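You operate a simulated robot arm through the tools that you are given. There is no shell and no other tool.

You run a simulated robot arm. Do the job below in one go: nothing can be reset, and whatever is moved stays where it is left.

TASK
Wire the pump: relay, the fuse that the sheet names, grey plug; open the yellow valve, then switch on.
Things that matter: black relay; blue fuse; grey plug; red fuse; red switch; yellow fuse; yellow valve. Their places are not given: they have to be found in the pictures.

The check looks at the end state, three seconds after you hand in, the way a careful person would. Anything else that was tipped, shoved, dropped, spilled or broken makes it a failure. Flat cloth is picked up by pressing the open fingertips on it (5 to 10 N) and closing them slowly along it; thin cloth reads only 2 to 8 mm in the jaws.

THE ROBOT
A 6-joint arm with a two-finger gripper, fixed in place. Base frame: the origin is at the foot of the arm, x ahead of it, y to its left, z up; the work surface is at about z = 90. Readings come in cm, degrees, newtons and seconds.
Its first joint turns from -166.0 to 166.0 degrees. Payload 3.43 kg.
Tool frame: the origin (TCP) lies between the finger pads and is the grasp point; the fingertips stand 2 cm ahead of it; z points along the fingers, y is the line along which they close. The gripper opens to 19 cm. The gripper's body begins 24.8 cm behind the TCP.
Orientation is told as [roll, pitch, yaw] about the base's x, y, z axes, in that order, counted from this pose: with the fingers straight down and closing along the base's y, the tool's x points along the base's -x, its y along +y and its z along -z.

THE INTERFACE
- The arm moves only by the tool apply_moves. Its argument "steps" is one flat list of numbers, 7 for each row, row after row: the shift along the base's x, y, z in cm, then the turn, a rotation vector about the base's x, y, z in degrees, then the closure, from 0 (fully open) to 1 (shut). In form: [x, y, z, rx, ry, rz, gripper, x, y, z, rx, ry, rz, gripper, ...]. A call has 1 to 20 rows; each row shifts and turns the commanded pose from where the row before left it. Each row takes 0.2 s and may step no farther than 5 cm and 8.6 degrees from the row before; otherwise, or with a gripper value out of range, the whole call is refused. A pose out of reach is approached as far as the arm can. The call stops where the force on the tool passes 60 N (or 10 N more than at its start, if that is more) or the arm is blocked; 0.2 s more then pass. The fingers move at their own pace (about 15.3 cm/s each) and stop on an object; they squeeze with about 35 N. The grip force told is the motor's: it shows also when the fingers shut on nothing. Time passes only in rows, and 0.2 s behind the last, so rows that do not move let the fingers close. The reply holds the time, the measured pose of the TCP, the force on the tool along the base axes, the opening and the grip force, in the units named above and with some noise, with the torque about the TCP (base axes, N m) and any sound that the robot's microphone picked up.
- Cameras (640 x 400 px; columns grow to the right, rows downward): "scene" is fixed at [40.07, 50, 148.85]; the picture's right is [-0.69, -0.72, 0.00], its down [-0.50, 0.48, -0.72] and it looks along [0.52, -0.50, -0.70] (base axes); focal length 276 px, centre (320, 200). "wrist" rides on the gripper at [7, -0.8, -28.8] in the tool frame; the picture's right is [0.12, 0.99, 0.00], its down [-0.96, 0.12, -0.25] and it looks along [-0.25, 0.03, 0.97] (tool axes); focal length 261 px, centre (320, 200).
- snapshot(camera): a new picture of that camera. It takes no simulated time.
- lift_body(by): slides the trunk up (or, below 0, down) by that many cm; the arm rides with it, the base frame stays. It gives what a move gives, with no picture.
- pixel_to_xyz(camera, pixels): there is no depth. For up to 12 entries [column, row, z] of the newest picture of that camera ("zoom" is the newest enlarged one), the place [x, y] in the base frame at which the ray of that pixel passes the height z, good to about 0.2 cm. It takes no simulated time.
- close_up(camera, box): a new picture of the part [left, top, right, bottom] of that camera's present view, enlarged. It takes no simulated time.
- hand_in(): hands the job in; it is judged then, once.

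Open the gripper and draw the arm clear of the work before you hand the job in, unless the task says otherwise.

The tools are called after ">>>" as a command line: name --argument value ..., lists and objects as JSON in quotes. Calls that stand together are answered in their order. apply_moves: Moves the arm, as the interface text tells. Its arguments: {"type":"object","properties":{"steps":{"type":"array","items":{"type":"number"}}},"required":["steps"]} The other tools are called the same way: lift_body (by) slides the trunk up or down; snapshot (camera) takes a picture; pixel_to_xyz (camera, pixels) gives the place at which the rays of pixels pass given heights; close_up (camera, box) takes an enlarged picture of a part of a camera's view; hand_in () hands the job in.

At the start:

```text
t: 0.0
tool_pos: [55.82, -15.63, 121.95]
orientation: [0.0, 0.0, 0.0]
contact_force: [-0.1, 1.0, 0.3]
wrist_torque: [0.01, 0.03, -0.03]
finger_gap: 19.01
gripper_force: 0.1
trunk travel left (down, up): [-37.5, 6.5]
```

scene: 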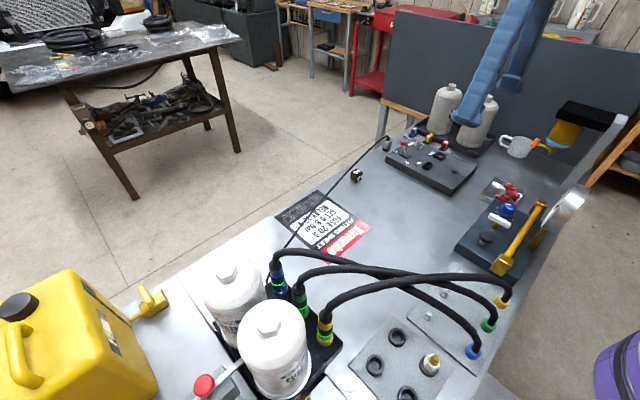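
wrist: 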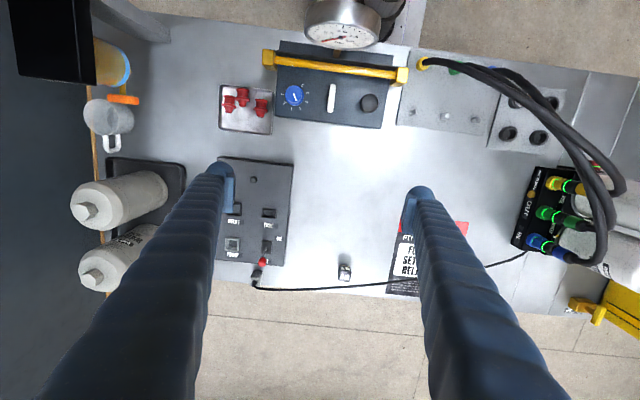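

The scene shows a panel around (430,165), a sheet around (325,225), and a plug near (357,176). I'll take close-ups of these areas to read the sheet and identify the parts.

>>> close_up --camera "scene" --box '[270, 180, 390, 270]'

>>> close_up --camera "scene" --box '[370, 110, 510, 200]'

>>> close_up --camera "wrist" --box '[200, 140, 360, 300]'

>>> close_up --camera "wrist" --box '[360, 200, 480, 300]'

```text
4.44 times, centred on (330, 225) of scene
```

zoom: 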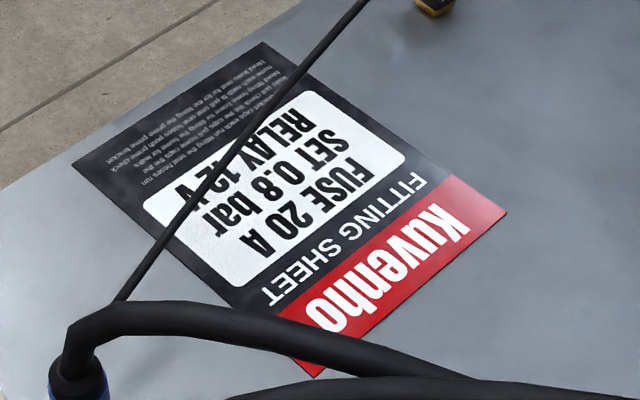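

```text
4.44 times, centred on (440, 155) of scene
```

zoom: 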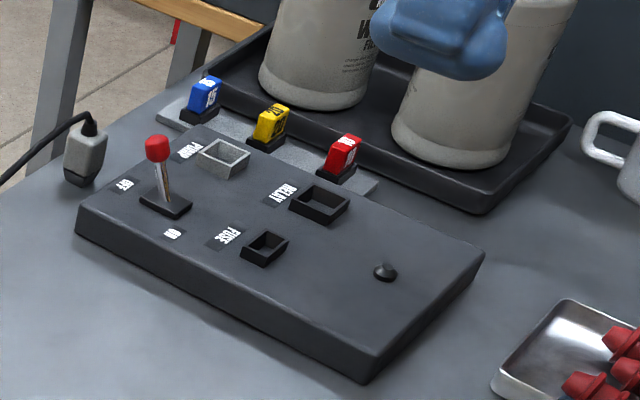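

```text
2.50 times, centred on (280, 220) of wrist
```

zoom: 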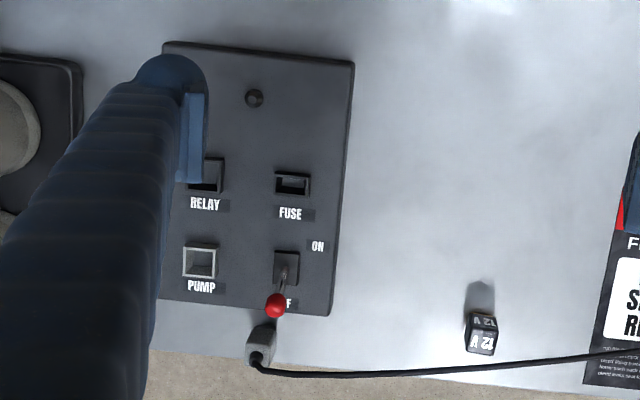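

```text
4.00 times, centred on (420, 250) of wrist
```

zoom: 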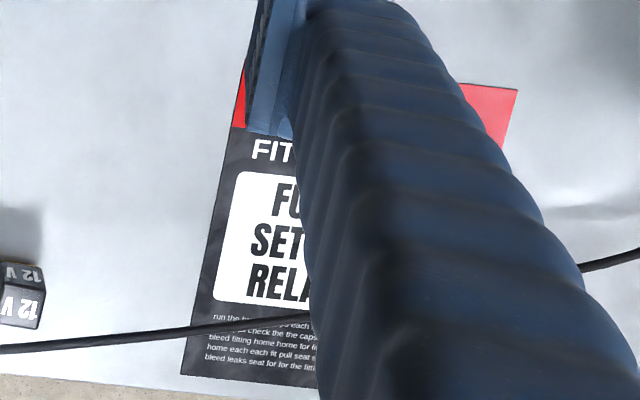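

The sheet reads FUSE 20 A, SET 0.8 bar, RELAY 12 V, so I need the amp marks on the three fuses near scene (413,132), (429,137) and (445,145). I'll zoom in on the fuses, the relay and the valve.

>>> close_up --camera "scene" --box '[402, 120, 452, 152]'

>>> close_up --camera "scene" --box '[340, 160, 380, 190]'

>>> close_up --camera "scene" --box '[450, 170, 600, 280]'

>>> close_up --camera "scene" --box '[340, 270, 540, 400]'

>>> close_up --camera "wrist" --box '[240, 0, 440, 140]'

```text
12.50 times, centred on (427, 136) of scene
```

zoom: 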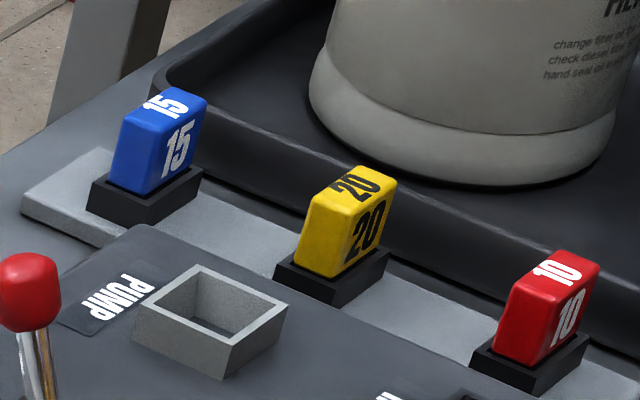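

```text
13.33 times, centred on (360, 175) of scene
```

zoom: 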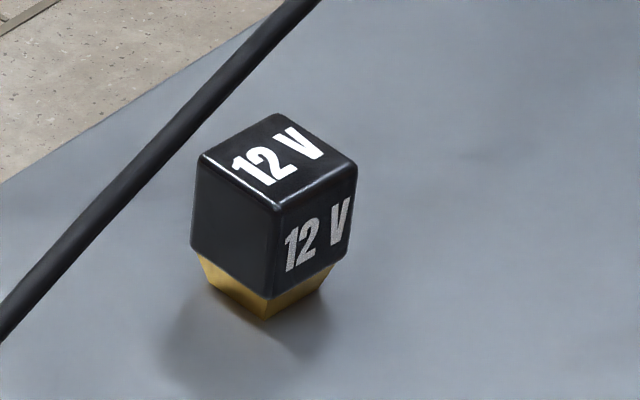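

```text
3.64 times, centred on (525, 225) of scene
```

zoom: 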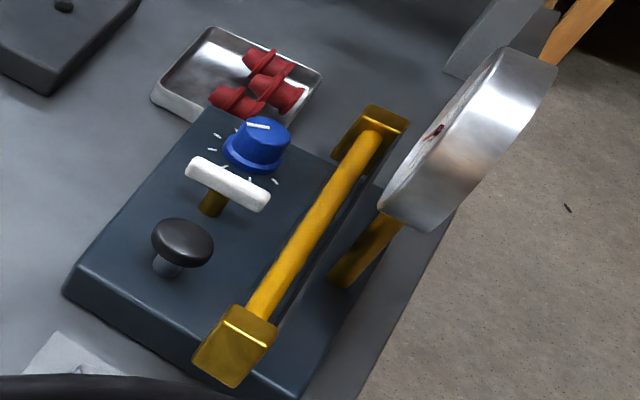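

```text
3.08 times, centred on (440, 335) of scene
```

zoom: 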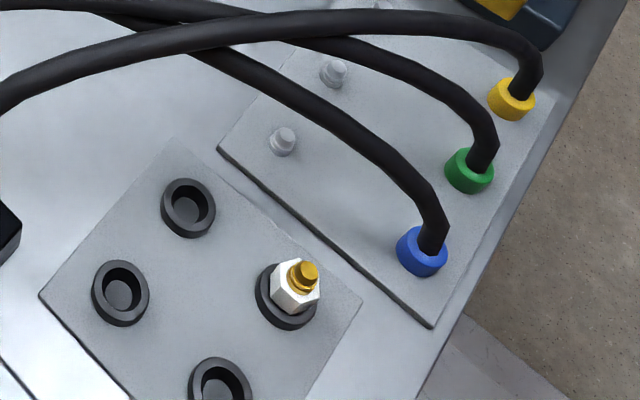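

```text
2.86 times, centred on (340, 70) of wrist
```

zoom: 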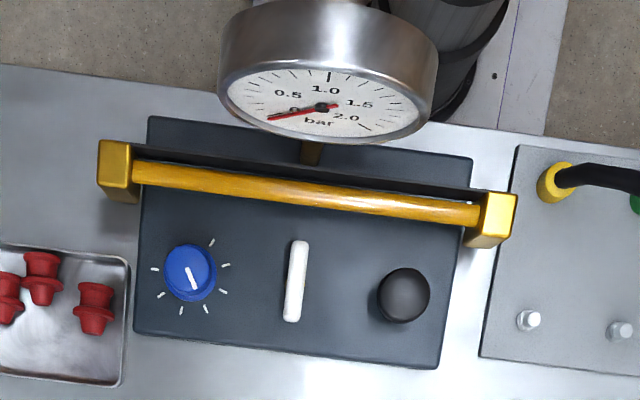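

The yellow fuse is marked 20, and the relay is marked 12 V. Now I need to find the yellow valve; the candidates are the yellow part at scene (150,302) and the yellow one near (555,130).

>>> close_up --camera "scene" --box '[90, 260, 210, 340]'

>>> close_up --camera "scene" --box '[490, 90, 640, 190]'

>>> close_up --camera "wrist" --box '[500, 140, 640, 340]'

>>> close_up --camera "scene" --box '[180, 240, 360, 400]'

>>> close_up --camera "wrist" --box '[60, 20, 220, 160]'

```text
5.00 times, centred on (150, 300) of scene
```

zoom: 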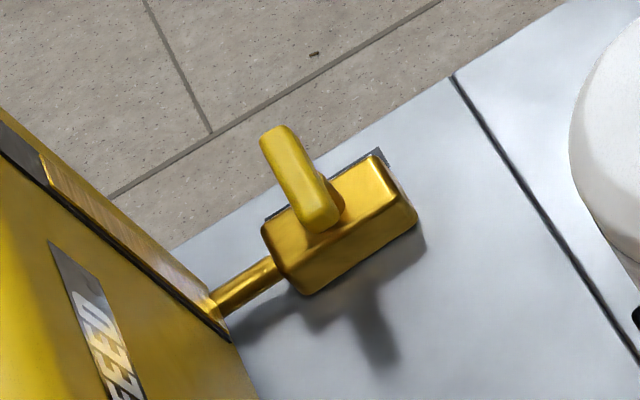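

```text
4.00 times, centred on (565, 140) of scene
```

zoom: 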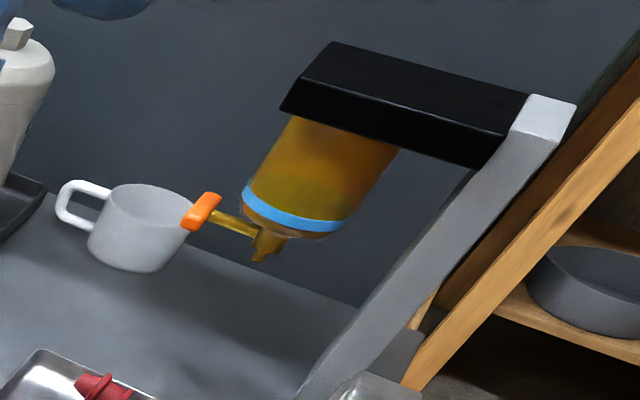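

```text
2.00 times, centred on (570, 240) of wrist
```

zoom: 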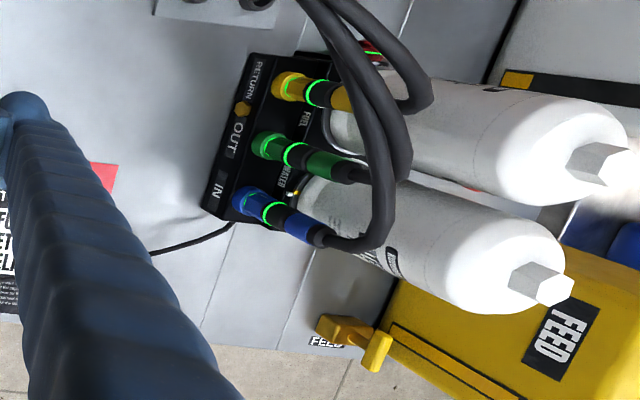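

```text
2.50 times, centred on (270, 320) of scene
```

zoom: 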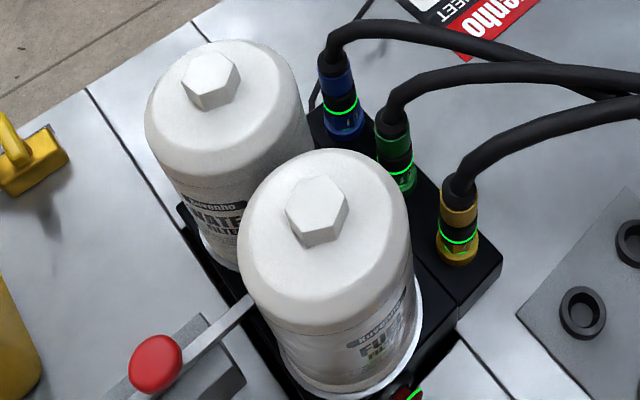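

```text
2.86 times, centred on (140, 90) of wrist
```

zoom: 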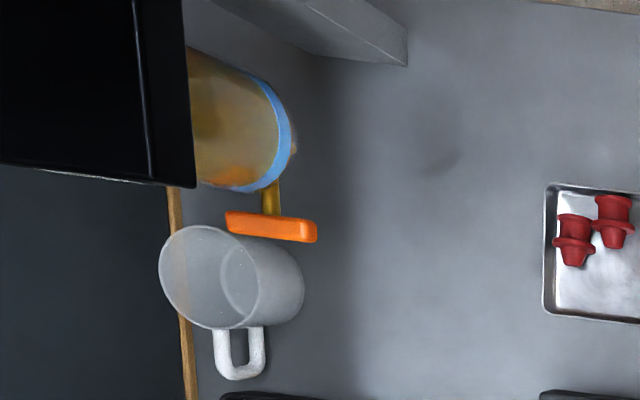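

The yellow valve looks like the FEED valve at scene (150,300), with its lever lying crosswise to the pipe. I'll get coordinates for the key parts at their estimated heights.

>>> pixel_to_xyz --camera "scene" --pixels '[[148, 305, 94], [148, 296, 98], [160, 298, 95], [137, 318, 94], [357, 176, 92], [386, 146, 92], [413, 132, 95], [429, 137, 95], [445, 145, 95], [403, 143, 99], [419, 145, 95], [440, 155, 95]]'

>>> pixel_to_xyz --camera "wrist" --pixels '[[345, 272, 93], [262, 270, 93], [250, 253, 93], [250, 245, 94], [272, 212, 94], [270, 245, 94], [251, 218, 94], [254, 180, 94], [600, 310, 96], [230, 248, 94], [268, 262, 98]]'

```text
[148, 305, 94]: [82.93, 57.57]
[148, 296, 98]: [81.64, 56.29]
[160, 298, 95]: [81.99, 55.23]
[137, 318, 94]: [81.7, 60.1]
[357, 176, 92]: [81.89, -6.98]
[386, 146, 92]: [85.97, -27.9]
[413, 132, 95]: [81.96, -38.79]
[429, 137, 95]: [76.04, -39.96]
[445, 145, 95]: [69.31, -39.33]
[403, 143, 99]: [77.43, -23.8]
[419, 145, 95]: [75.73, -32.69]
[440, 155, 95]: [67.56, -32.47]
```

```text
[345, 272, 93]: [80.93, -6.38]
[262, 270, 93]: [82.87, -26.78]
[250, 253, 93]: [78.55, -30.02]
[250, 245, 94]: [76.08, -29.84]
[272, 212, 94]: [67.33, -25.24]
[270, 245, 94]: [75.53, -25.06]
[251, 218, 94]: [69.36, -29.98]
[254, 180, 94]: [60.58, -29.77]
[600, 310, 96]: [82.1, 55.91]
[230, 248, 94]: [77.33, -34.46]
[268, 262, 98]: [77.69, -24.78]
```

The wrist view shows the panel with PUMP, RELAY and FUSE sockets and the switch, but the left finger hides the relay socket at (235,211). I'll shift over the panel, staying high, to see it between the fingers.

>>> apply_moves --steps '[1.0, -3.4, 0, 0, 0, 0, 0, 1.0, -3.4, 0, 0, 0, 0, 0, 1.0, -3.4, 0, 0, 0, 0, 0, 1.0, -3.2, 0, 0, 0, 0, 0, 0, 0, 0, 0, 0, 0, 0]'

>>> snapshot --camera "wrist"

>>> close_up --camera "wrist" --box '[210, 130, 410, 290]'

>>> snapshot --camera "scene"

```text
t: 1.2
tool_pos: [59.7, -29.19, 122.23]
orientation: [0.0, 0.0, 0.0]
contact_force: [0.1, 0.2, 1.0]
wrist_torque: [-0.01, -0.02, -0.01]
finger_gap: 19.0
gripper_force: 0.1
trunk travel left (down, up): [-37.5, 6.5]
```

```text
taken
```

wrist: 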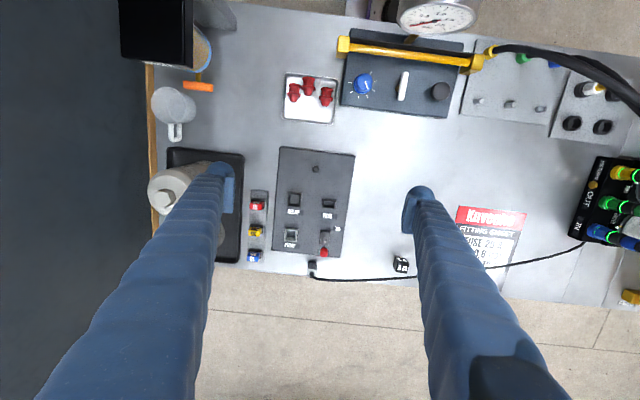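

```text
2.50 times, centred on (310, 210) of wrist
```

zoom: 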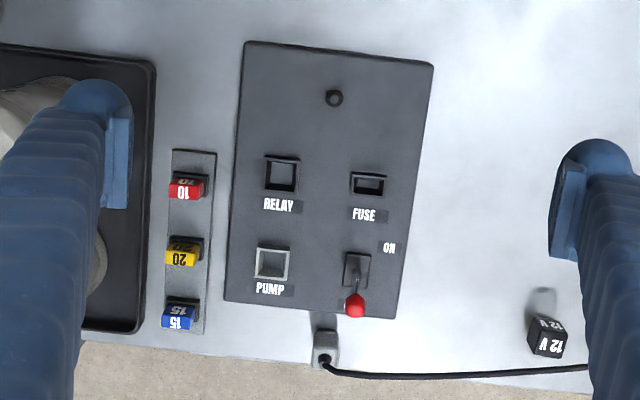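

```text
taken
```

scene: 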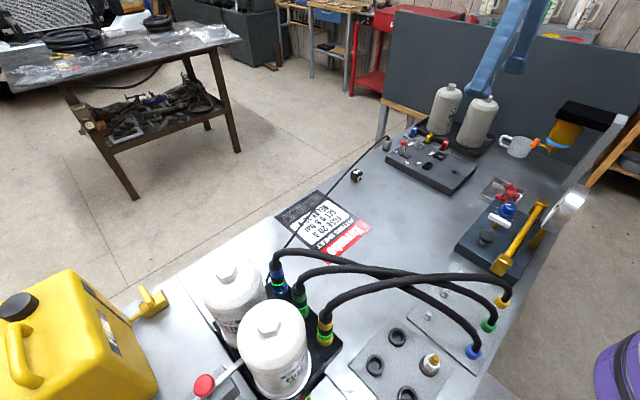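

Now all parts are visible between the fingers: relay socket at zoom (281,174), pump (272,263), fuse (367,184), switch (356,268), and fuses at (186,188), (182,255) and (178,318). I'll triangulate by intersecting the scene and wrist rays at several heights.

>>> close_up --camera "scene" --box '[370, 110, 500, 200]'

>>> close_up --camera "wrist" --box '[240, 140, 360, 280]'

>>> close_up --camera "wrist" --box '[280, 180, 350, 260]'

>>> close_up --camera "wrist" --box '[235, 180, 305, 280]'

>>> close_up --camera "wrist" --box '[370, 235, 430, 285]'

```text
4.44 times, centred on (435, 155) of scene
```

zoom: 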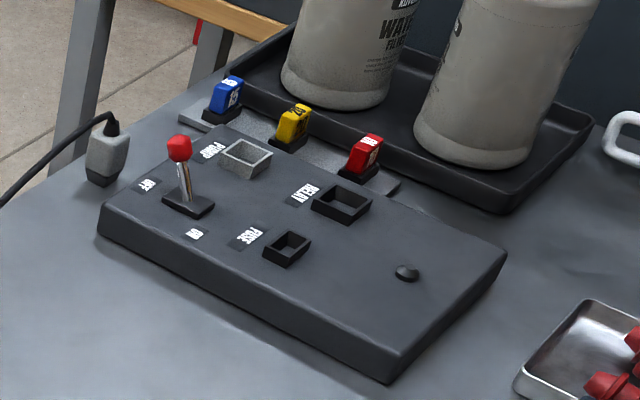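

```text
2.86 times, centred on (300, 210) of wrist
```

zoom: 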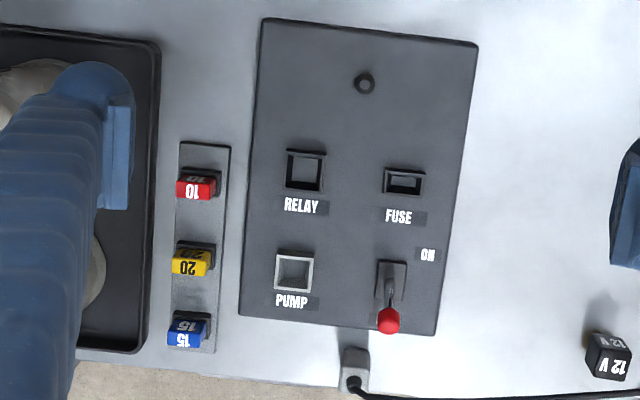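

```text
5.00 times, centred on (315, 220) of wrist
```

zoom: 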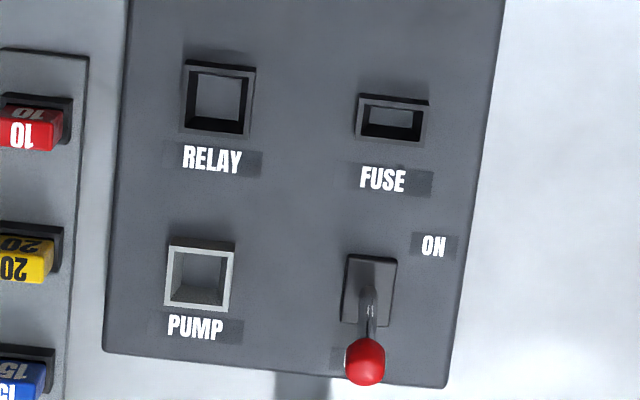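

```text
4.00 times, centred on (270, 230) of wrist
```

zoom: 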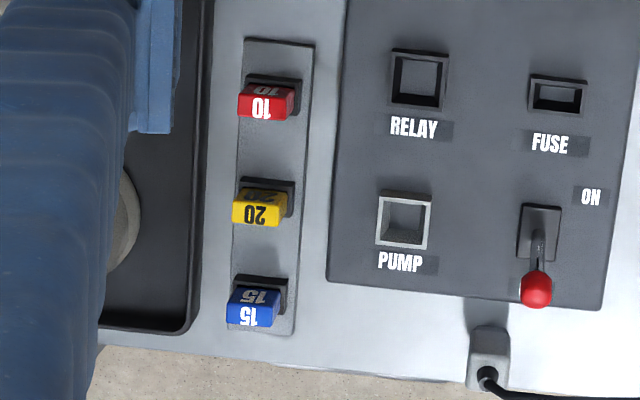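

```text
8.00 times, centred on (400, 260) of wrist
```

zoom: 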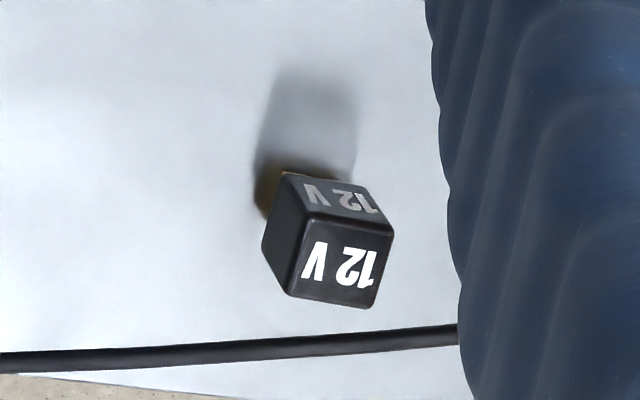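

I'll query wrist and scene rays for the same features at two heights to find the true socket heights.

>>> pixel_to_xyz --camera "wrist" --pixels '[[294.6, 200, 94], [294.6, 200, 97], [329.4, 203.6, 94], [329.4, 203.6, 97], [291, 235.2, 94], [291, 235.2, 97], [324.8, 238, 94], [324.8, 238, 97], [324, 252.4, 96], [324, 252.4, 100], [403, 267, 92], [403, 267, 96]]'

>>> pixel_to_xyz --camera "scene" --pixels '[[439.7, 155.7, 94], [439.7, 155.7, 97], [427.6, 165.6, 94], [427.6, 165.6, 97], [418.35, 145.55, 94], [418.35, 145.55, 97], [405.3, 155.9, 94], [405.3, 155.9, 97], [403.5, 143.5, 96], [403.5, 143.5, 100], [357, 171.5, 92], [357, 171.5, 96]]'

```text
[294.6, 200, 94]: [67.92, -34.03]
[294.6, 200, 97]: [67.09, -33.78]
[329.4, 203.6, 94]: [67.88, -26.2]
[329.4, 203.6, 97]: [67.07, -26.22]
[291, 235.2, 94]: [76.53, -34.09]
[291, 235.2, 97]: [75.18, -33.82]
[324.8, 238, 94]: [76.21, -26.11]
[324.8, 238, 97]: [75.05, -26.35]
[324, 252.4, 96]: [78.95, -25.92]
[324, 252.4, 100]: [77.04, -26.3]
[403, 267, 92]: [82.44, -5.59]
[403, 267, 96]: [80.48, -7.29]
```

```text
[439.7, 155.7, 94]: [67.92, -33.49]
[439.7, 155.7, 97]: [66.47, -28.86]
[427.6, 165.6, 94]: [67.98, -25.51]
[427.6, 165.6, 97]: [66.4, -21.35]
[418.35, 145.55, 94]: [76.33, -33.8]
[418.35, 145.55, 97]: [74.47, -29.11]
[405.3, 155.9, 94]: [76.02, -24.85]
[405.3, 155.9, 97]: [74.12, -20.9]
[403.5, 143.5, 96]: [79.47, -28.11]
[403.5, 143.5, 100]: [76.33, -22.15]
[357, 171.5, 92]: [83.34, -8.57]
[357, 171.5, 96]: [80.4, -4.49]
```

Triangulation gives relay socket ≈(68.0,-34.05,93.6), fuse socket ≈(68.0,-26.2,93.5), pump socket ≈(76.6,-34.1,93.8), switch ball ≈(78.3,-26.05,97.4), and relay top ≈(81.6,-6.5,94). Now I'll get the fuse, plug and nearby edges, then move over the relay for a closer look.

>>> pixel_to_xyz --camera "wrist" --pixels '[[254.75, 233.5, 94], [254.75, 233.5, 97], [241, 230, 92], [273.75, 230, 93], [313, 268, 92], [313, 268, 96], [272, 250.5, 93], [340, 257.5, 93]]'

>>> pixel_to_xyz --camera "scene" --pixels '[[429.56, 134.64, 94], [429.56, 134.64, 97], [387.5, 140, 92], [387.5, 140, 96], [445, 84, 110], [492, 98, 110], [455, 115, 91], [475, 143, 91]]'

>>> apply_moves --steps '[4.0, 2.9, -1, 0, 0, 0, 0, 4.0, 2.9, -1, 0, 0, 0, 0, 4.0, 2.9, -1, 0, 0, 0, 0, 4.0, 2.9, -1, 0, 0, 0, 0, 4.0, 2.9, -1, 0, 0, 0, 0, 1.9, 2.9, -1, 0, 0, 0, 0, 0, 2.9, -3, 0, 0, 0, 0, 0, 2.3, -3, 0, 0, 0, 0, 0, 0, -3, 0, 0, 0, 0, 0, 0, 0, 0, 0, 0, 0]'

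>>> snapshot --camera "wrist"

```text
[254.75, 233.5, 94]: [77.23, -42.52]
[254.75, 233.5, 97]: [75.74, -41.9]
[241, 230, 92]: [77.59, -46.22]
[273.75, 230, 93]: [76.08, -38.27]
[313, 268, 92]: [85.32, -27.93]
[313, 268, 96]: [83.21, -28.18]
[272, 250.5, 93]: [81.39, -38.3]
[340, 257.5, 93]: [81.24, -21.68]
```

```text
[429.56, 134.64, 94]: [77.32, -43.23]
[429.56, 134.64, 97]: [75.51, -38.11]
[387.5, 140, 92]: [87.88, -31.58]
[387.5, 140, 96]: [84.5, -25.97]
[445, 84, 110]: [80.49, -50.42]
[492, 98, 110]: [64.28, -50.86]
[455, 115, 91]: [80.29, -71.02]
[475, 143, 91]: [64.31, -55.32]
```

```text
refused: row 1 steps farther than a row can; nothing moved
```

```text
taken
```

wrist: 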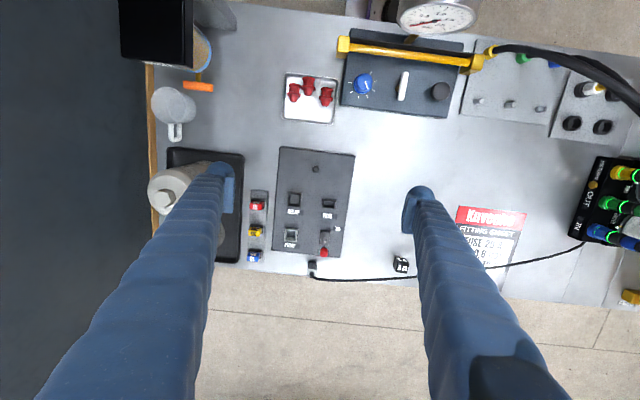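

The yellow fuse top triangulates to (77.0,-42.4,94.5). The move was refused for step size, so I'll use smaller steps to get over the relay at (81,-6.5), staying above z 104.

>>> apply_moves --steps '[2.6, 2.84, -2.1, 0, 0, 0, 0, 2.6, 2.84, -2.1, 0, 0, 0, 0, 2.6, 2.84, -2.1, 0, 0, 0, 0, 2.6, 2.84, -2.1, 0, 0, 0, 0, 2.6, 2.84, -2.1, 0, 0, 0, 0, 2.6, 2.84, -2.1, 0, 0, 0, 0, 2.6, 2.84, -2.1, 0, 0, 0, 0, 2.6, 2.84, -2.1, 0, 0, 0, 0, 0, 0, 0, 0, 0, 0, 0, 0, 0, 0, 0, 0, 0, 0]'

>>> snapshot --camera "wrist"

>>> close_up --camera "wrist" --box '[290, 170, 370, 230]'

```text
t: 3.4
tool_pos: [80.81, -6.08, 105.31]
orientation: [0.0, 0.1, 0.0]
contact_force: [1.4, -0.1, 0.0]
wrist_torque: [0.07, 0.04, -0.03]
finger_gap: 18.99
gripper_force: 0.0
trunk travel left (down, up): [-37.5, 6.5]
```

```text
taken
```

wrist: 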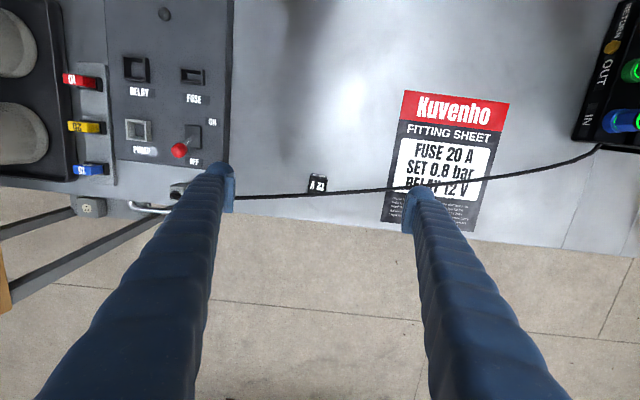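

```text
6.67 times, centred on (330, 200) of wrist
```

zoom: 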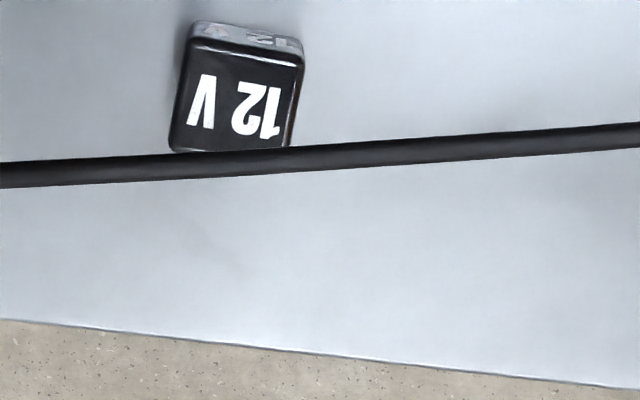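

The relay is centred at wrist (317.5,184.7), with the cable just on its far side. I'll compute the relay's top corners for its centre and yaw, and check the cable's height by crossing the rays.

>>> pixel_to_xyz --camera "zoom" --pixels '[[190, 40, 94], [303, 60, 94], [289, 147, 94], [170, 148, 94], [100, 178, 90.5], [500, 148, 90.5], [100, 178, 93], [500, 148, 93], [100, 178, 95.5], [500, 148, 95.5], [197, 22, 91.5], [303, 42, 91.5]]'

>>> pixel_to_xyz --camera "scene" --pixels '[[351, 168.6, 90.5], [351, 168.6, 93], [351, 168.6, 95.5], [356.8, 172, 94]]'

>>> close_up --camera "scene" --box '[330, 150, 390, 190]'

```text
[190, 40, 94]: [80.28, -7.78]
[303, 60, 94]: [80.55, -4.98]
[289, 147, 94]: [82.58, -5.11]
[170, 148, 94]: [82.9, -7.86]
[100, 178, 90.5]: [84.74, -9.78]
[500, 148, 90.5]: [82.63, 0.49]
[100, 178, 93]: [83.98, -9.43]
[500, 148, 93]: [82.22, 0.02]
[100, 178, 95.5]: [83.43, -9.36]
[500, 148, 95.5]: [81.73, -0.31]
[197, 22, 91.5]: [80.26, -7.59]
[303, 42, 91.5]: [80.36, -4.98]
```

```text
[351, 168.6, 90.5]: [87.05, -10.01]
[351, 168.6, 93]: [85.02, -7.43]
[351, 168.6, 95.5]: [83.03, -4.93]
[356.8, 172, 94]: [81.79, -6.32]
```

```text
10.00 times, centred on (360, 170) of scene
```

zoom: 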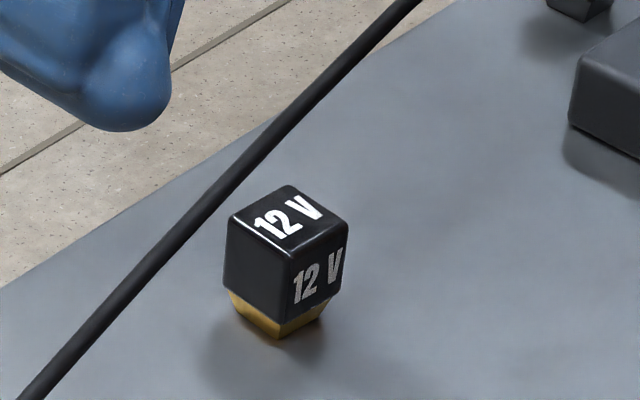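

The cable rays cross at z≈96.5, so the cable hangs in the air just beyond and above the relay's far edge. I'll tilt the tool 30° (fingers pointing forward and down) so that the fingers slip under it, and pre-close to about 5.7 cm.

>>> apply_moves --steps '[-1.5, -0.08, -0.5, 0, -7.5, 0, 0.2, -1.5, -0.08, -0.5, 0, -7.5, 0, 0.4, -1.5, -0.08, -0.5, 0, -7.5, 0, 0.6, -1.5, -0.08, -0.5, 0, -7.5, 0, 0.7, 0, 0, 0, 0, 0, 0, 0.7, 0, 0, 0, 0, 0, 0, 0.7]'

>>> snapshot --camera "wrist"

>>> close_up --camera "scene" --box '[300, 110, 420, 190]'

```text
t: 4.8
tool_pos: [74.87, -6.59, 103.18]
orientation: [0.0, -30.0, -0.1]
contact_force: [-0.5, 0.4, -0.3]
wrist_torque: [-0.03, -0.01, -0.03]
finger_gap: 5.71
gripper_force: 0.1
out of reach, approached as far as the arm can: row 3
trunk travel left (down, up): [-37.5, 6.5]
```

```text
taken
```

wrist: 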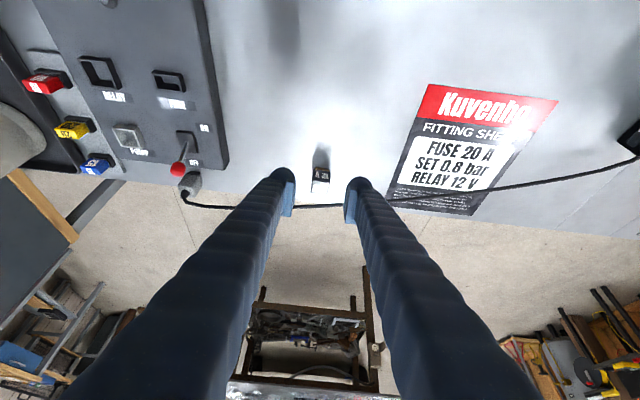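

```text
5.00 times, centred on (360, 150) of scene
```

zoom: 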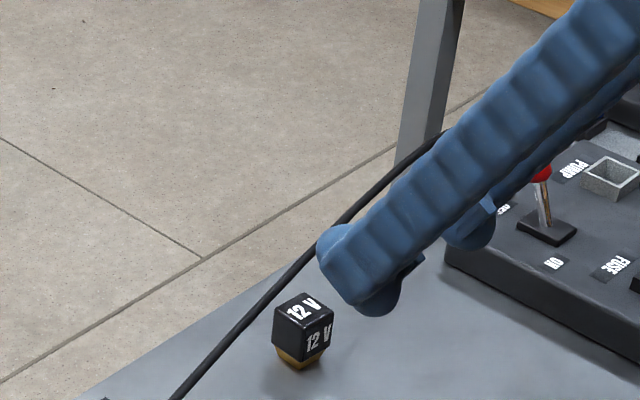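

The gripper is at a 30° tilt with a 5.7 cm opening, and the relay is centred between the fingers at wrist (321,172). I'll advance along the tool axis in small steps, stopping short to check.

>>> apply_moves --steps '[1.0, 0.03, -1.9, 0, 0, 0, 0.7, 1.0, 0.03, -1.9, 0, 0, 0, 0.7, 1.0, 0.03, -1.9, 0, 0, 0, 0.7, 0, 0, 0, 0, 0, 0, 0.7]'

>>> close_up --camera "wrist" --box '[270, 150, 370, 220]'

>>> close_up --camera "scene" --box '[300, 110, 420, 190]'

```text
t: 5.8
tool_pos: [77.81, -6.5, 97.62]
orientation: [0.1, -30.0, -0.1]
contact_force: [0.3, -0.3, -0.1]
wrist_torque: [-0.01, 0.02, -0.01]
finger_gap: 5.69
gripper_force: 0.1
trunk travel left (down, up): [-37.5, 6.5]
```

```text
5.71 times, centred on (320, 185) of wrist
```

zoom: 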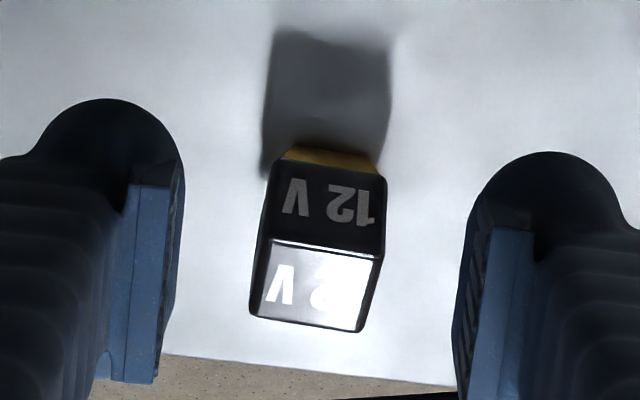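

```text
5.00 times, centred on (360, 150) of scene
```

zoom: 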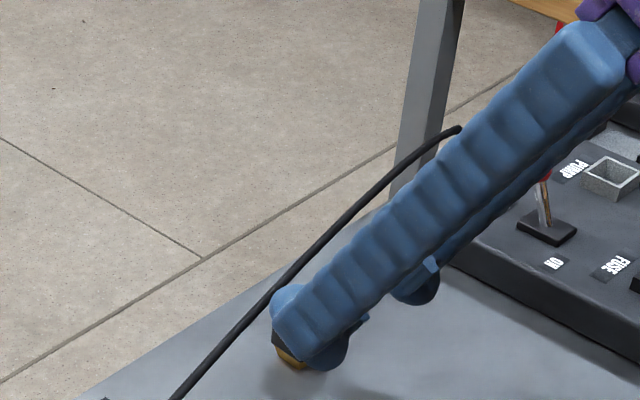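

The relay sits centred between the pads (zoom x≈318) and the fingers stay on the near side of the cable. I'll advance the last 5 cm so the tips reach z≈91.6.

>>> apply_moves --steps '[0.75, 0, -1.4, 0, 0, 0, 0.7, 0.75, 0, -1.4, 0, 0, 0, 0.7, 0.75, 0, -1.35, 0, 0, 0, 0.7, 0, 0, 0, 0, 0, 0, 0.7]'

>>> close_up --camera "wrist" --box '[270, 150, 370, 220]'

>>> close_up --camera "scene" --box '[300, 110, 420, 190]'

```text
t: 6.8
tool_pos: [79.99, -6.61, 93.21]
orientation: [0.0, -30.1, 0.0]
contact_force: [0.3, 0.6, -0.1]
wrist_torque: [-0.02, 0.01, 0.03]
finger_gap: 5.68
gripper_force: 0.1
trunk travel left (down, up): [-37.5, 6.5]
```

```text
5.71 times, centred on (320, 185) of wrist
```

zoom: 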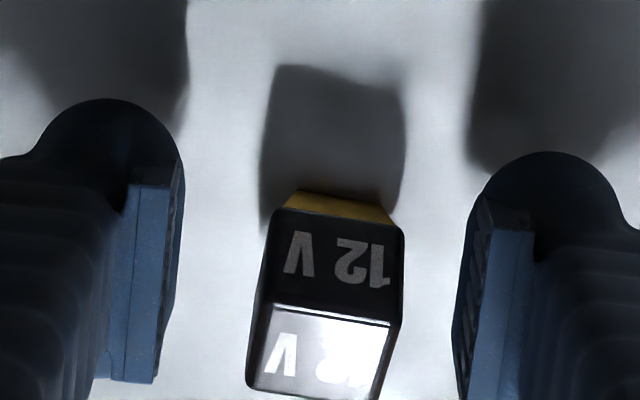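

```text
5.00 times, centred on (360, 150) of scene
```

zoom: 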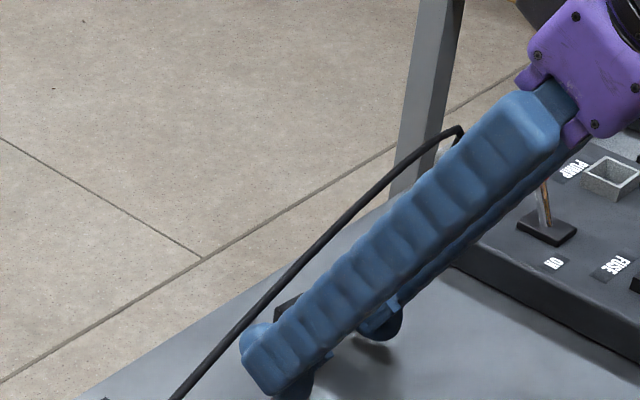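

The relay is between the pads with the tips just above the table and clear of the cable. I'll close slowly onto it.

>>> apply_moves --steps '[0, 0, 0, 0, 0, 0, 0.75, 0, 0, 0, 0, 0, 0, 0.79, 0, 0, 0, 0, 0, 0, 0.82, 0, 0, 0, 0, 0, 0, 0.84, 0, 0, 0, 0, 0, 0, 0.855, 0, 0, 0, 0, 0, 0, 0.87, 0, 0, 0, 0, 0, 0, 0.9, 0, 0, 0, 0, 0, 0, 1.0, 0, 0, 0, 0, 0, 0, 1.0]'

>>> close_up --camera "wrist" --box '[270, 150, 370, 220]'

```text
t: 8.8
tool_pos: [79.92, -6.67, 93.25]
orientation: [0.0, -29.9, 0.1]
contact_force: [-0.5, -0.2, 0.8]
wrist_torque: [0.0, 0.03, 0.01]
finger_gap: 2.71
gripper_force: 35.0
trunk travel left (down, up): [-37.5, 6.5]
```

```text
5.71 times, centred on (320, 185) of wrist
```

zoom: 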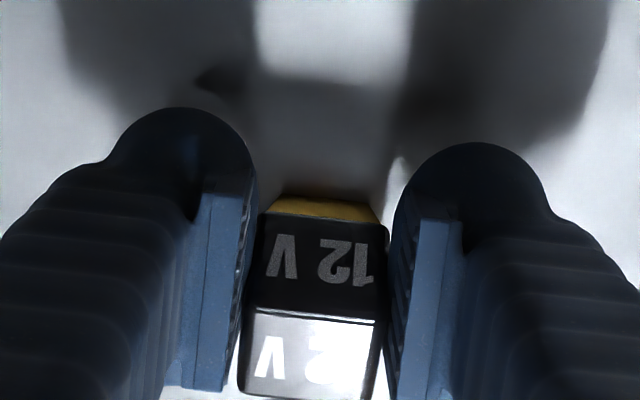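

The relay is gripped (gap 2.71 cm, 35 N). I'll lift it 0.5 cm, pull it back 7 cm clear of the cable, and set it back down to re-grip vertically.

>>> apply_moves --steps '[0, 0, 0.5, 0, 0, 0, 1.0, -1.0, 0, 0, 0, 0, 0, 1.0, -2.0, 0, 0, 0, 0, 0, 1.0, -2.0, 0, 0, 0, 0, 0, 1.0, -2.0, 0, 0, 0, 0, 0, 1.0, 0, 0, 0, 0, 0, 0, 1.0, 0, 0, -0.3, 0, 0, 0, 1.0, 0, 0, 0, 0, 0, 0, 1.0]'

>>> close_up --camera "scene" --box '[320, 130, 440, 210]'

```text
t: 10.6
tool_pos: [72.99, -6.51, 93.52]
orientation: [0.0, -30.0, 0.1]
contact_force: [0.2, -0.6, -0.4]
wrist_torque: [0.02, 0.02, -0.01]
finger_gap: 2.73
gripper_force: 35.5
trunk travel left (down, up): [-37.5, 6.5]
```

```text
5.00 times, centred on (380, 170) of scene
```

zoom: 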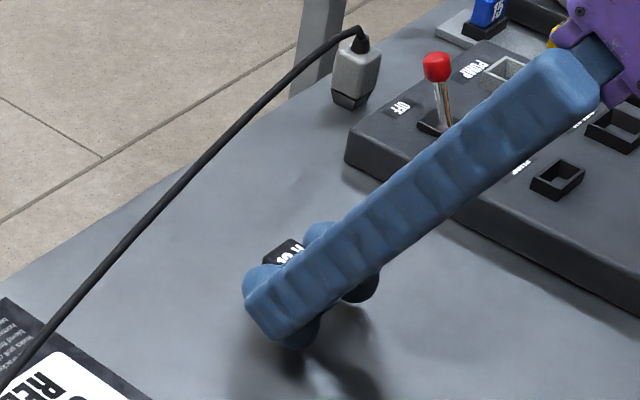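

No contact yet; I'll lower in small steps until it touches the table again.

>>> apply_moves --steps '[0, 0, -0.1, 0, 0, 0, 1.0, 0, 0, -0.08, 0, 0, 0, 1.0, 0, 0, 0, 0, 0, 0, 1.0]'

```text
t: 11.4
tool_pos: [72.95, -6.52, 93.31]
orientation: [0.0, -29.9, 0.0]
contact_force: [0.6, 0.6, -0.4]
wrist_torque: [0.01, 0.02, 0.01]
finger_gap: 2.74
gripper_force: 35.1
trunk travel left (down, up): [-37.5, 6.5]
```

>>> apply_moves --steps '[0, 0, -0.06, 0, 0, 0, 1.0, 0, 0, 0, 0, 0, 0, 1.0]'

```text
t: 12.0
tool_pos: [72.84, -6.64, 93.39]
orientation: [0.0, -30.0, 0.1]
contact_force: [0.0, -0.9, -1.0]
wrist_torque: [0.0, 0.02, 0.0]
finger_gap: 2.72
gripper_force: 35.2
trunk travel left (down, up): [-37.5, 6.5]
```

Still no clear contact (force within noise), so I'll lower slightly more in tiny steps.

>>> apply_moves --steps '[0, 0, -0.06, 0, 0, 0, 1.0, 0, 0, 0, 0, 0, 0, 1.0]'

>>> close_up --camera "wrist" --box '[270, 150, 370, 220]'

```text
t: 12.6
tool_pos: [72.92, -6.67, 93.19]
orientation: [0.1, -30.0, -0.1]
contact_force: [0.8, -0.6, -0.4]
wrist_torque: [0.0, 0.02, 0.0]
finger_gap: 2.71
gripper_force: 34.9
trunk travel left (down, up): [-37.5, 6.5]
```

```text
5.71 times, centred on (320, 185) of wrist
```

zoom: 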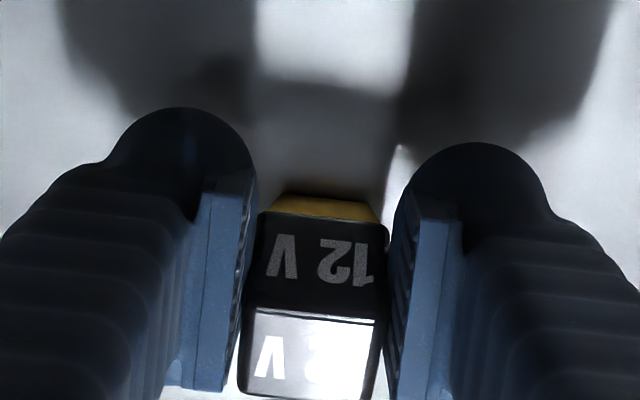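

The shadow suggests it's still just off the table, so I'll continue with tiny lowering steps.

>>> apply_moves --steps '[0, 0, -0.06, 0, 0, 0, 1.0, 0, 0, 0, 0, 0, 0, 1.0, 0, 0, -0.06, 0, 0, 0, 1.0, 0, 0, 0, 0, 0, 0, 1.0]'

```text
t: 13.6
tool_pos: [72.97, -6.54, 93.26]
orientation: [-0.1, -30.0, -0.1]
contact_force: [1.2, -0.1, 4.9]
wrist_torque: [-0.06, -0.07, 0.01]
finger_gap: 2.72
gripper_force: 35.5
trunk travel left (down, up): [-37.5, 6.5]
```

Contact reads 4.9 N, so the relay is on the table. I'll open the fingers slowly and back out along the tool axis.

>>> apply_moves --steps '[0, 0, 0, 0, 0, 0, 0.85, 0, 0, 0, 0, 0, 0, 0.83, 0, 0, 0, 0, 0, 0, 0.8, 0, 0, 0, 0, 0, 0, 0.75, 0, 0, 0, 0, 0, 0, 0.7, -1.5, 0, 2.6, 0, 0, 0, 0.7, -1.5, 0, 2.6, 0, 0, 0, 0.7, -1.5, 0, 2.6, 0, 0, 0, 0.7, 0, 0, 2.0, 0, 7.5, 0, 0.7, 0, 0, 0, 0, 7.5, 0, 0.7, 0, 0, 0, 0, 7.5, 0, 0.7, 0, 0, 0, 0, 7.5, 0, 0.7, 0, 0, 0, 0, 0, 0, 0.7]'

>>> snapshot --camera "wrist"

>>> close_up --camera "scene" --box '[320, 130, 440, 210]'

```text
t: 16.4
tool_pos: [68.53, -6.67, 103.01]
orientation: [0.0, 0.1, -0.1]
contact_force: [0.1, 0.7, -0.6]
wrist_torque: [0.0, -0.04, -0.02]
finger_gap: 5.67
gripper_force: 0.0
out of reach, approached as far as the arm can: row 10
trunk travel left (down, up): [-37.5, 6.5]
```

```text
taken
```

wrist: 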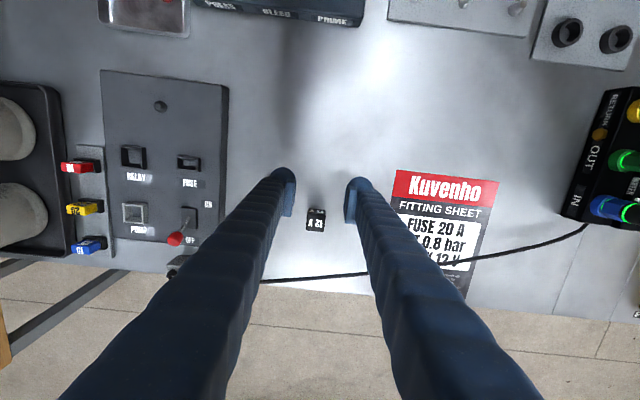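

```text
5.00 times, centred on (380, 170) of scene
```

zoom: 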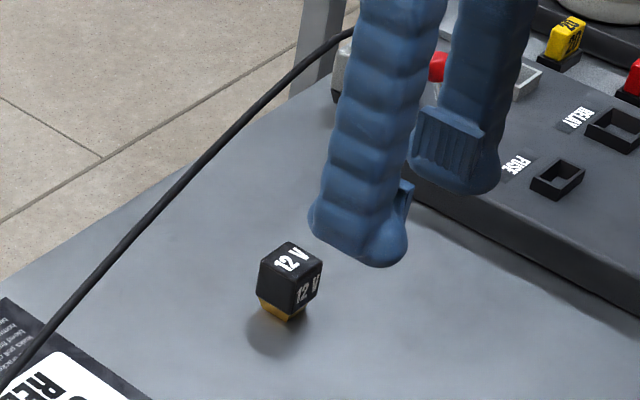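

The relay stands upright at its new spot, wrist (316,220). I'll measure its top-face corners from a close-up.

>>> close_up --camera "wrist" --box '[290, 195, 350, 245]'

```text
8.00 times, centred on (320, 220) of wrist
```

zoom: 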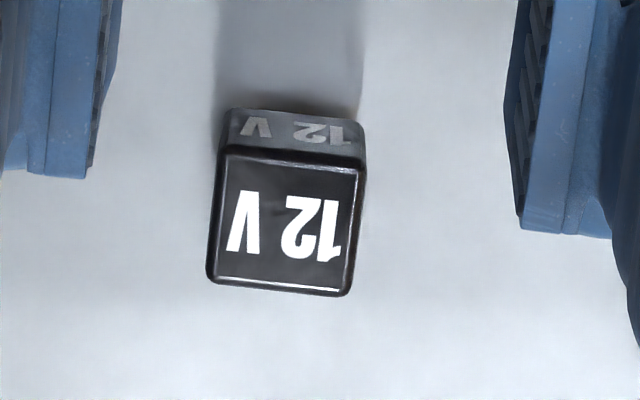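

>>> pixel_to_xyz --camera "zoom" --pixels '[[221, 145, 94], [364, 160, 94], [349, 297, 94], [207, 282, 94], [286, 221, 94], [225, 110, 91.5], [362, 122, 91.5]]'

```text
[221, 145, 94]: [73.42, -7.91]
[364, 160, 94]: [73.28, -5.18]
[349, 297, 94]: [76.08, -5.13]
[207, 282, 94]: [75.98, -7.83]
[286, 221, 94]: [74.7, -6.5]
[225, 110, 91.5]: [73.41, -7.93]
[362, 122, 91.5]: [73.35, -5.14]
```

The relay is centred at (74.7,-6.5) and well aligned. I'll move over it vertically and descend so the fingertips reach z≈91.7.

>>> apply_moves --steps '[3.1, 0, 0, 0, 0, 0, 0.7, 3.1, 0.1, 0, 0, 0, 0, 0.7, 0, 0, -2.3, 0, 0, 0, 0.7, 0, 0, -2.3, 0, 0, 0, 0.7, 0, 0, -2.3, 0, 0, 0, 0.7, 0, 0, -2.3, 0, 0, 0, 0.7, 0, 0, 0, 0, 0, 0, 0.7]'

>>> close_up --camera "wrist" --box '[280, 160, 360, 240]'

```text
t: 18.0
tool_pos: [74.77, -6.37, 93.81]
orientation: [0.0, 0.0, 0.0]
contact_force: [0.0, 0.0, -0.7]
wrist_torque: [0.02, 0.01, 0.05]
finger_gap: 5.73
gripper_force: 0.1
trunk travel left (down, up): [-37.5, 6.5]
```

```text
5.00 times, centred on (320, 200) of wrist
```

zoom: 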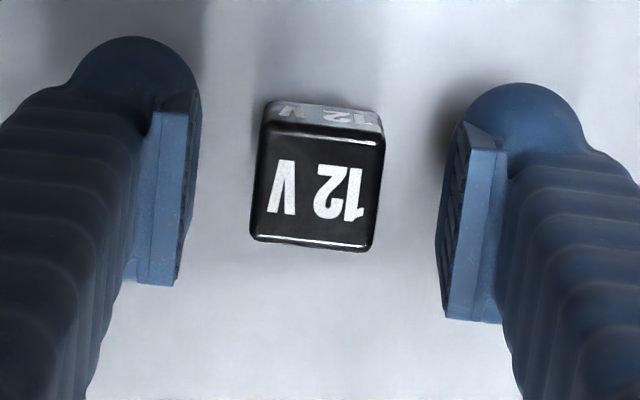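

Well centred. I'll close slowly, squeeze, and lift to about z=107.

>>> apply_moves --steps '[0, 0, 0, 0, 0, 0, 0.76, 0, 0, 0, 0, 0, 0, 0.8, 0, 0, 0, 0, 0, 0, 0.83, 0, 0, 0, 0, 0, 0, 0.85, 0, 0, 0, 0, 0, 0, 0.87, 0, 0, 0, 0, 0, 0, 1.0, 0, 0, 0, 0, 0, 0, 1.0, 0, 0, 1, 0, 0, 0, 1.0, 0, 0, 3, 0, 0, 0, 1.0, 0, 0, 3, 0, 0, 0, 1.0, 0, 0, 3, 0, 0, 0, 1.0, 0, 0, 3, 0, 0, 0, 1.0, 0, 0, 0, 0, 0, 0, 1.0]'

>>> close_up --camera "wrist" --box '[280, 160, 360, 240]'

>>> close_up --camera "scene" --box '[320, 100, 440, 180]'

```text
t: 20.8
tool_pos: [74.51, -6.44, 106.57]
orientation: [0.0, 0.1, 0.0]
contact_force: [1.3, -0.6, -0.8]
wrist_torque: [-0.01, 0.01, 0.0]
finger_gap: 2.73
gripper_force: 34.9
trunk travel left (down, up): [-37.5, 6.5]
```

```text
5.00 times, centred on (320, 200) of wrist
```

zoom: 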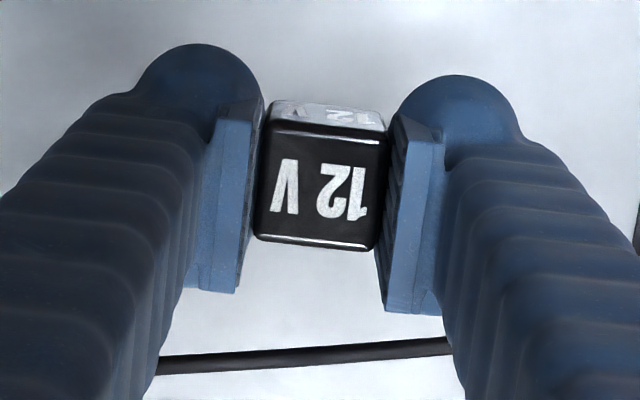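

```text
5.00 times, centred on (380, 140) of scene
```

zoom: 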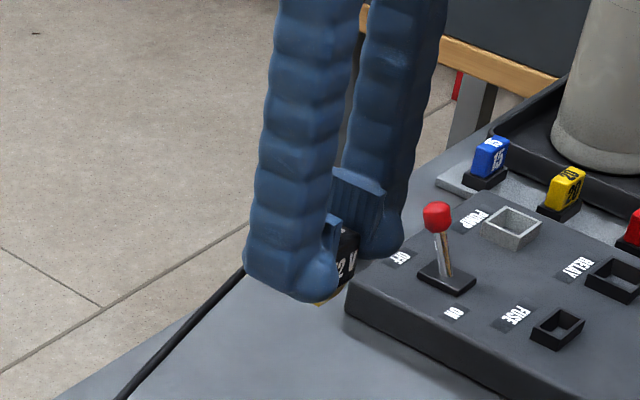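

The relay is held upright between the pads. I'll carry it over the panel to x≈72.5, y≈-33.7, just past the relay socket, so that I can measure the socket close to the image centre.

>>> apply_moves --steps '[-0.3, -4.55, 0, 0, 0, 0, 1.0, -0.3, -4.55, 0, 0, 0, 0, 1.0, -0.3, -4.55, 0, 0, 0, 0, 1.0, -0.4, -4.55, 0, 0, 0, 0, 1.0, -0.4, -4.55, 0, 0, 0, 0, 1.0, -0.4, -4.55, 0, 0, 0, 0, 1.0, 0, 0, -2.0, 0, 0, 0, 1.0, 0, 0, 0, 0, 0, 0, 1.0, 0, 0, 0, 0, 0, 0, 1.0]'

>>> snapshot --camera "wrist"

>>> close_up --camera "wrist" --box '[280, 150, 360, 210]'

```text
t: 22.8
tool_pos: [72.49, -33.68, 104.68]
orientation: [0.0, 0.1, 0.0]
contact_force: [1.1, -0.4, -0.6]
wrist_torque: [0.06, 0.04, 0.02]
finger_gap: 2.73
gripper_force: 35.3
trunk travel left (down, up): [-37.5, 6.5]
```

```text
taken
```

wrist: 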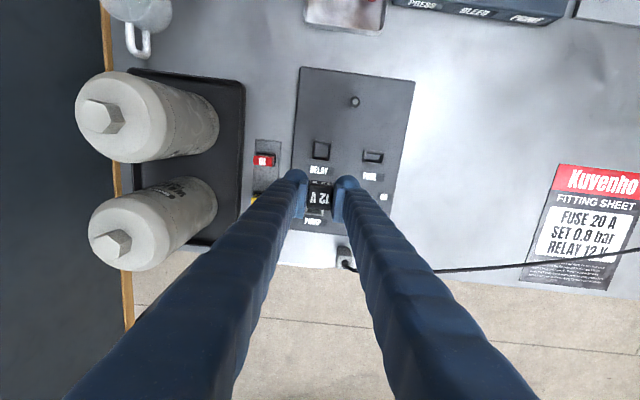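

```text
6.67 times, centred on (320, 180) of wrist
```

zoom: 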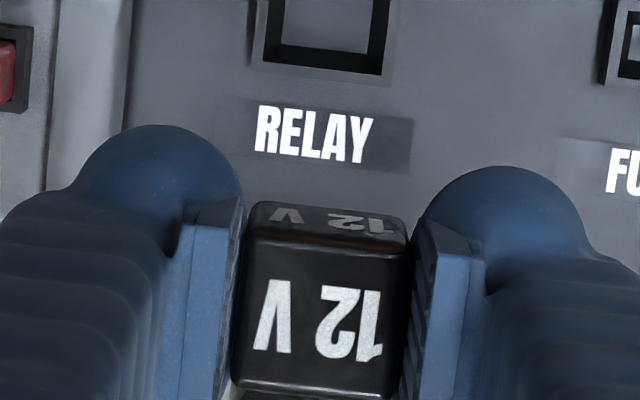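

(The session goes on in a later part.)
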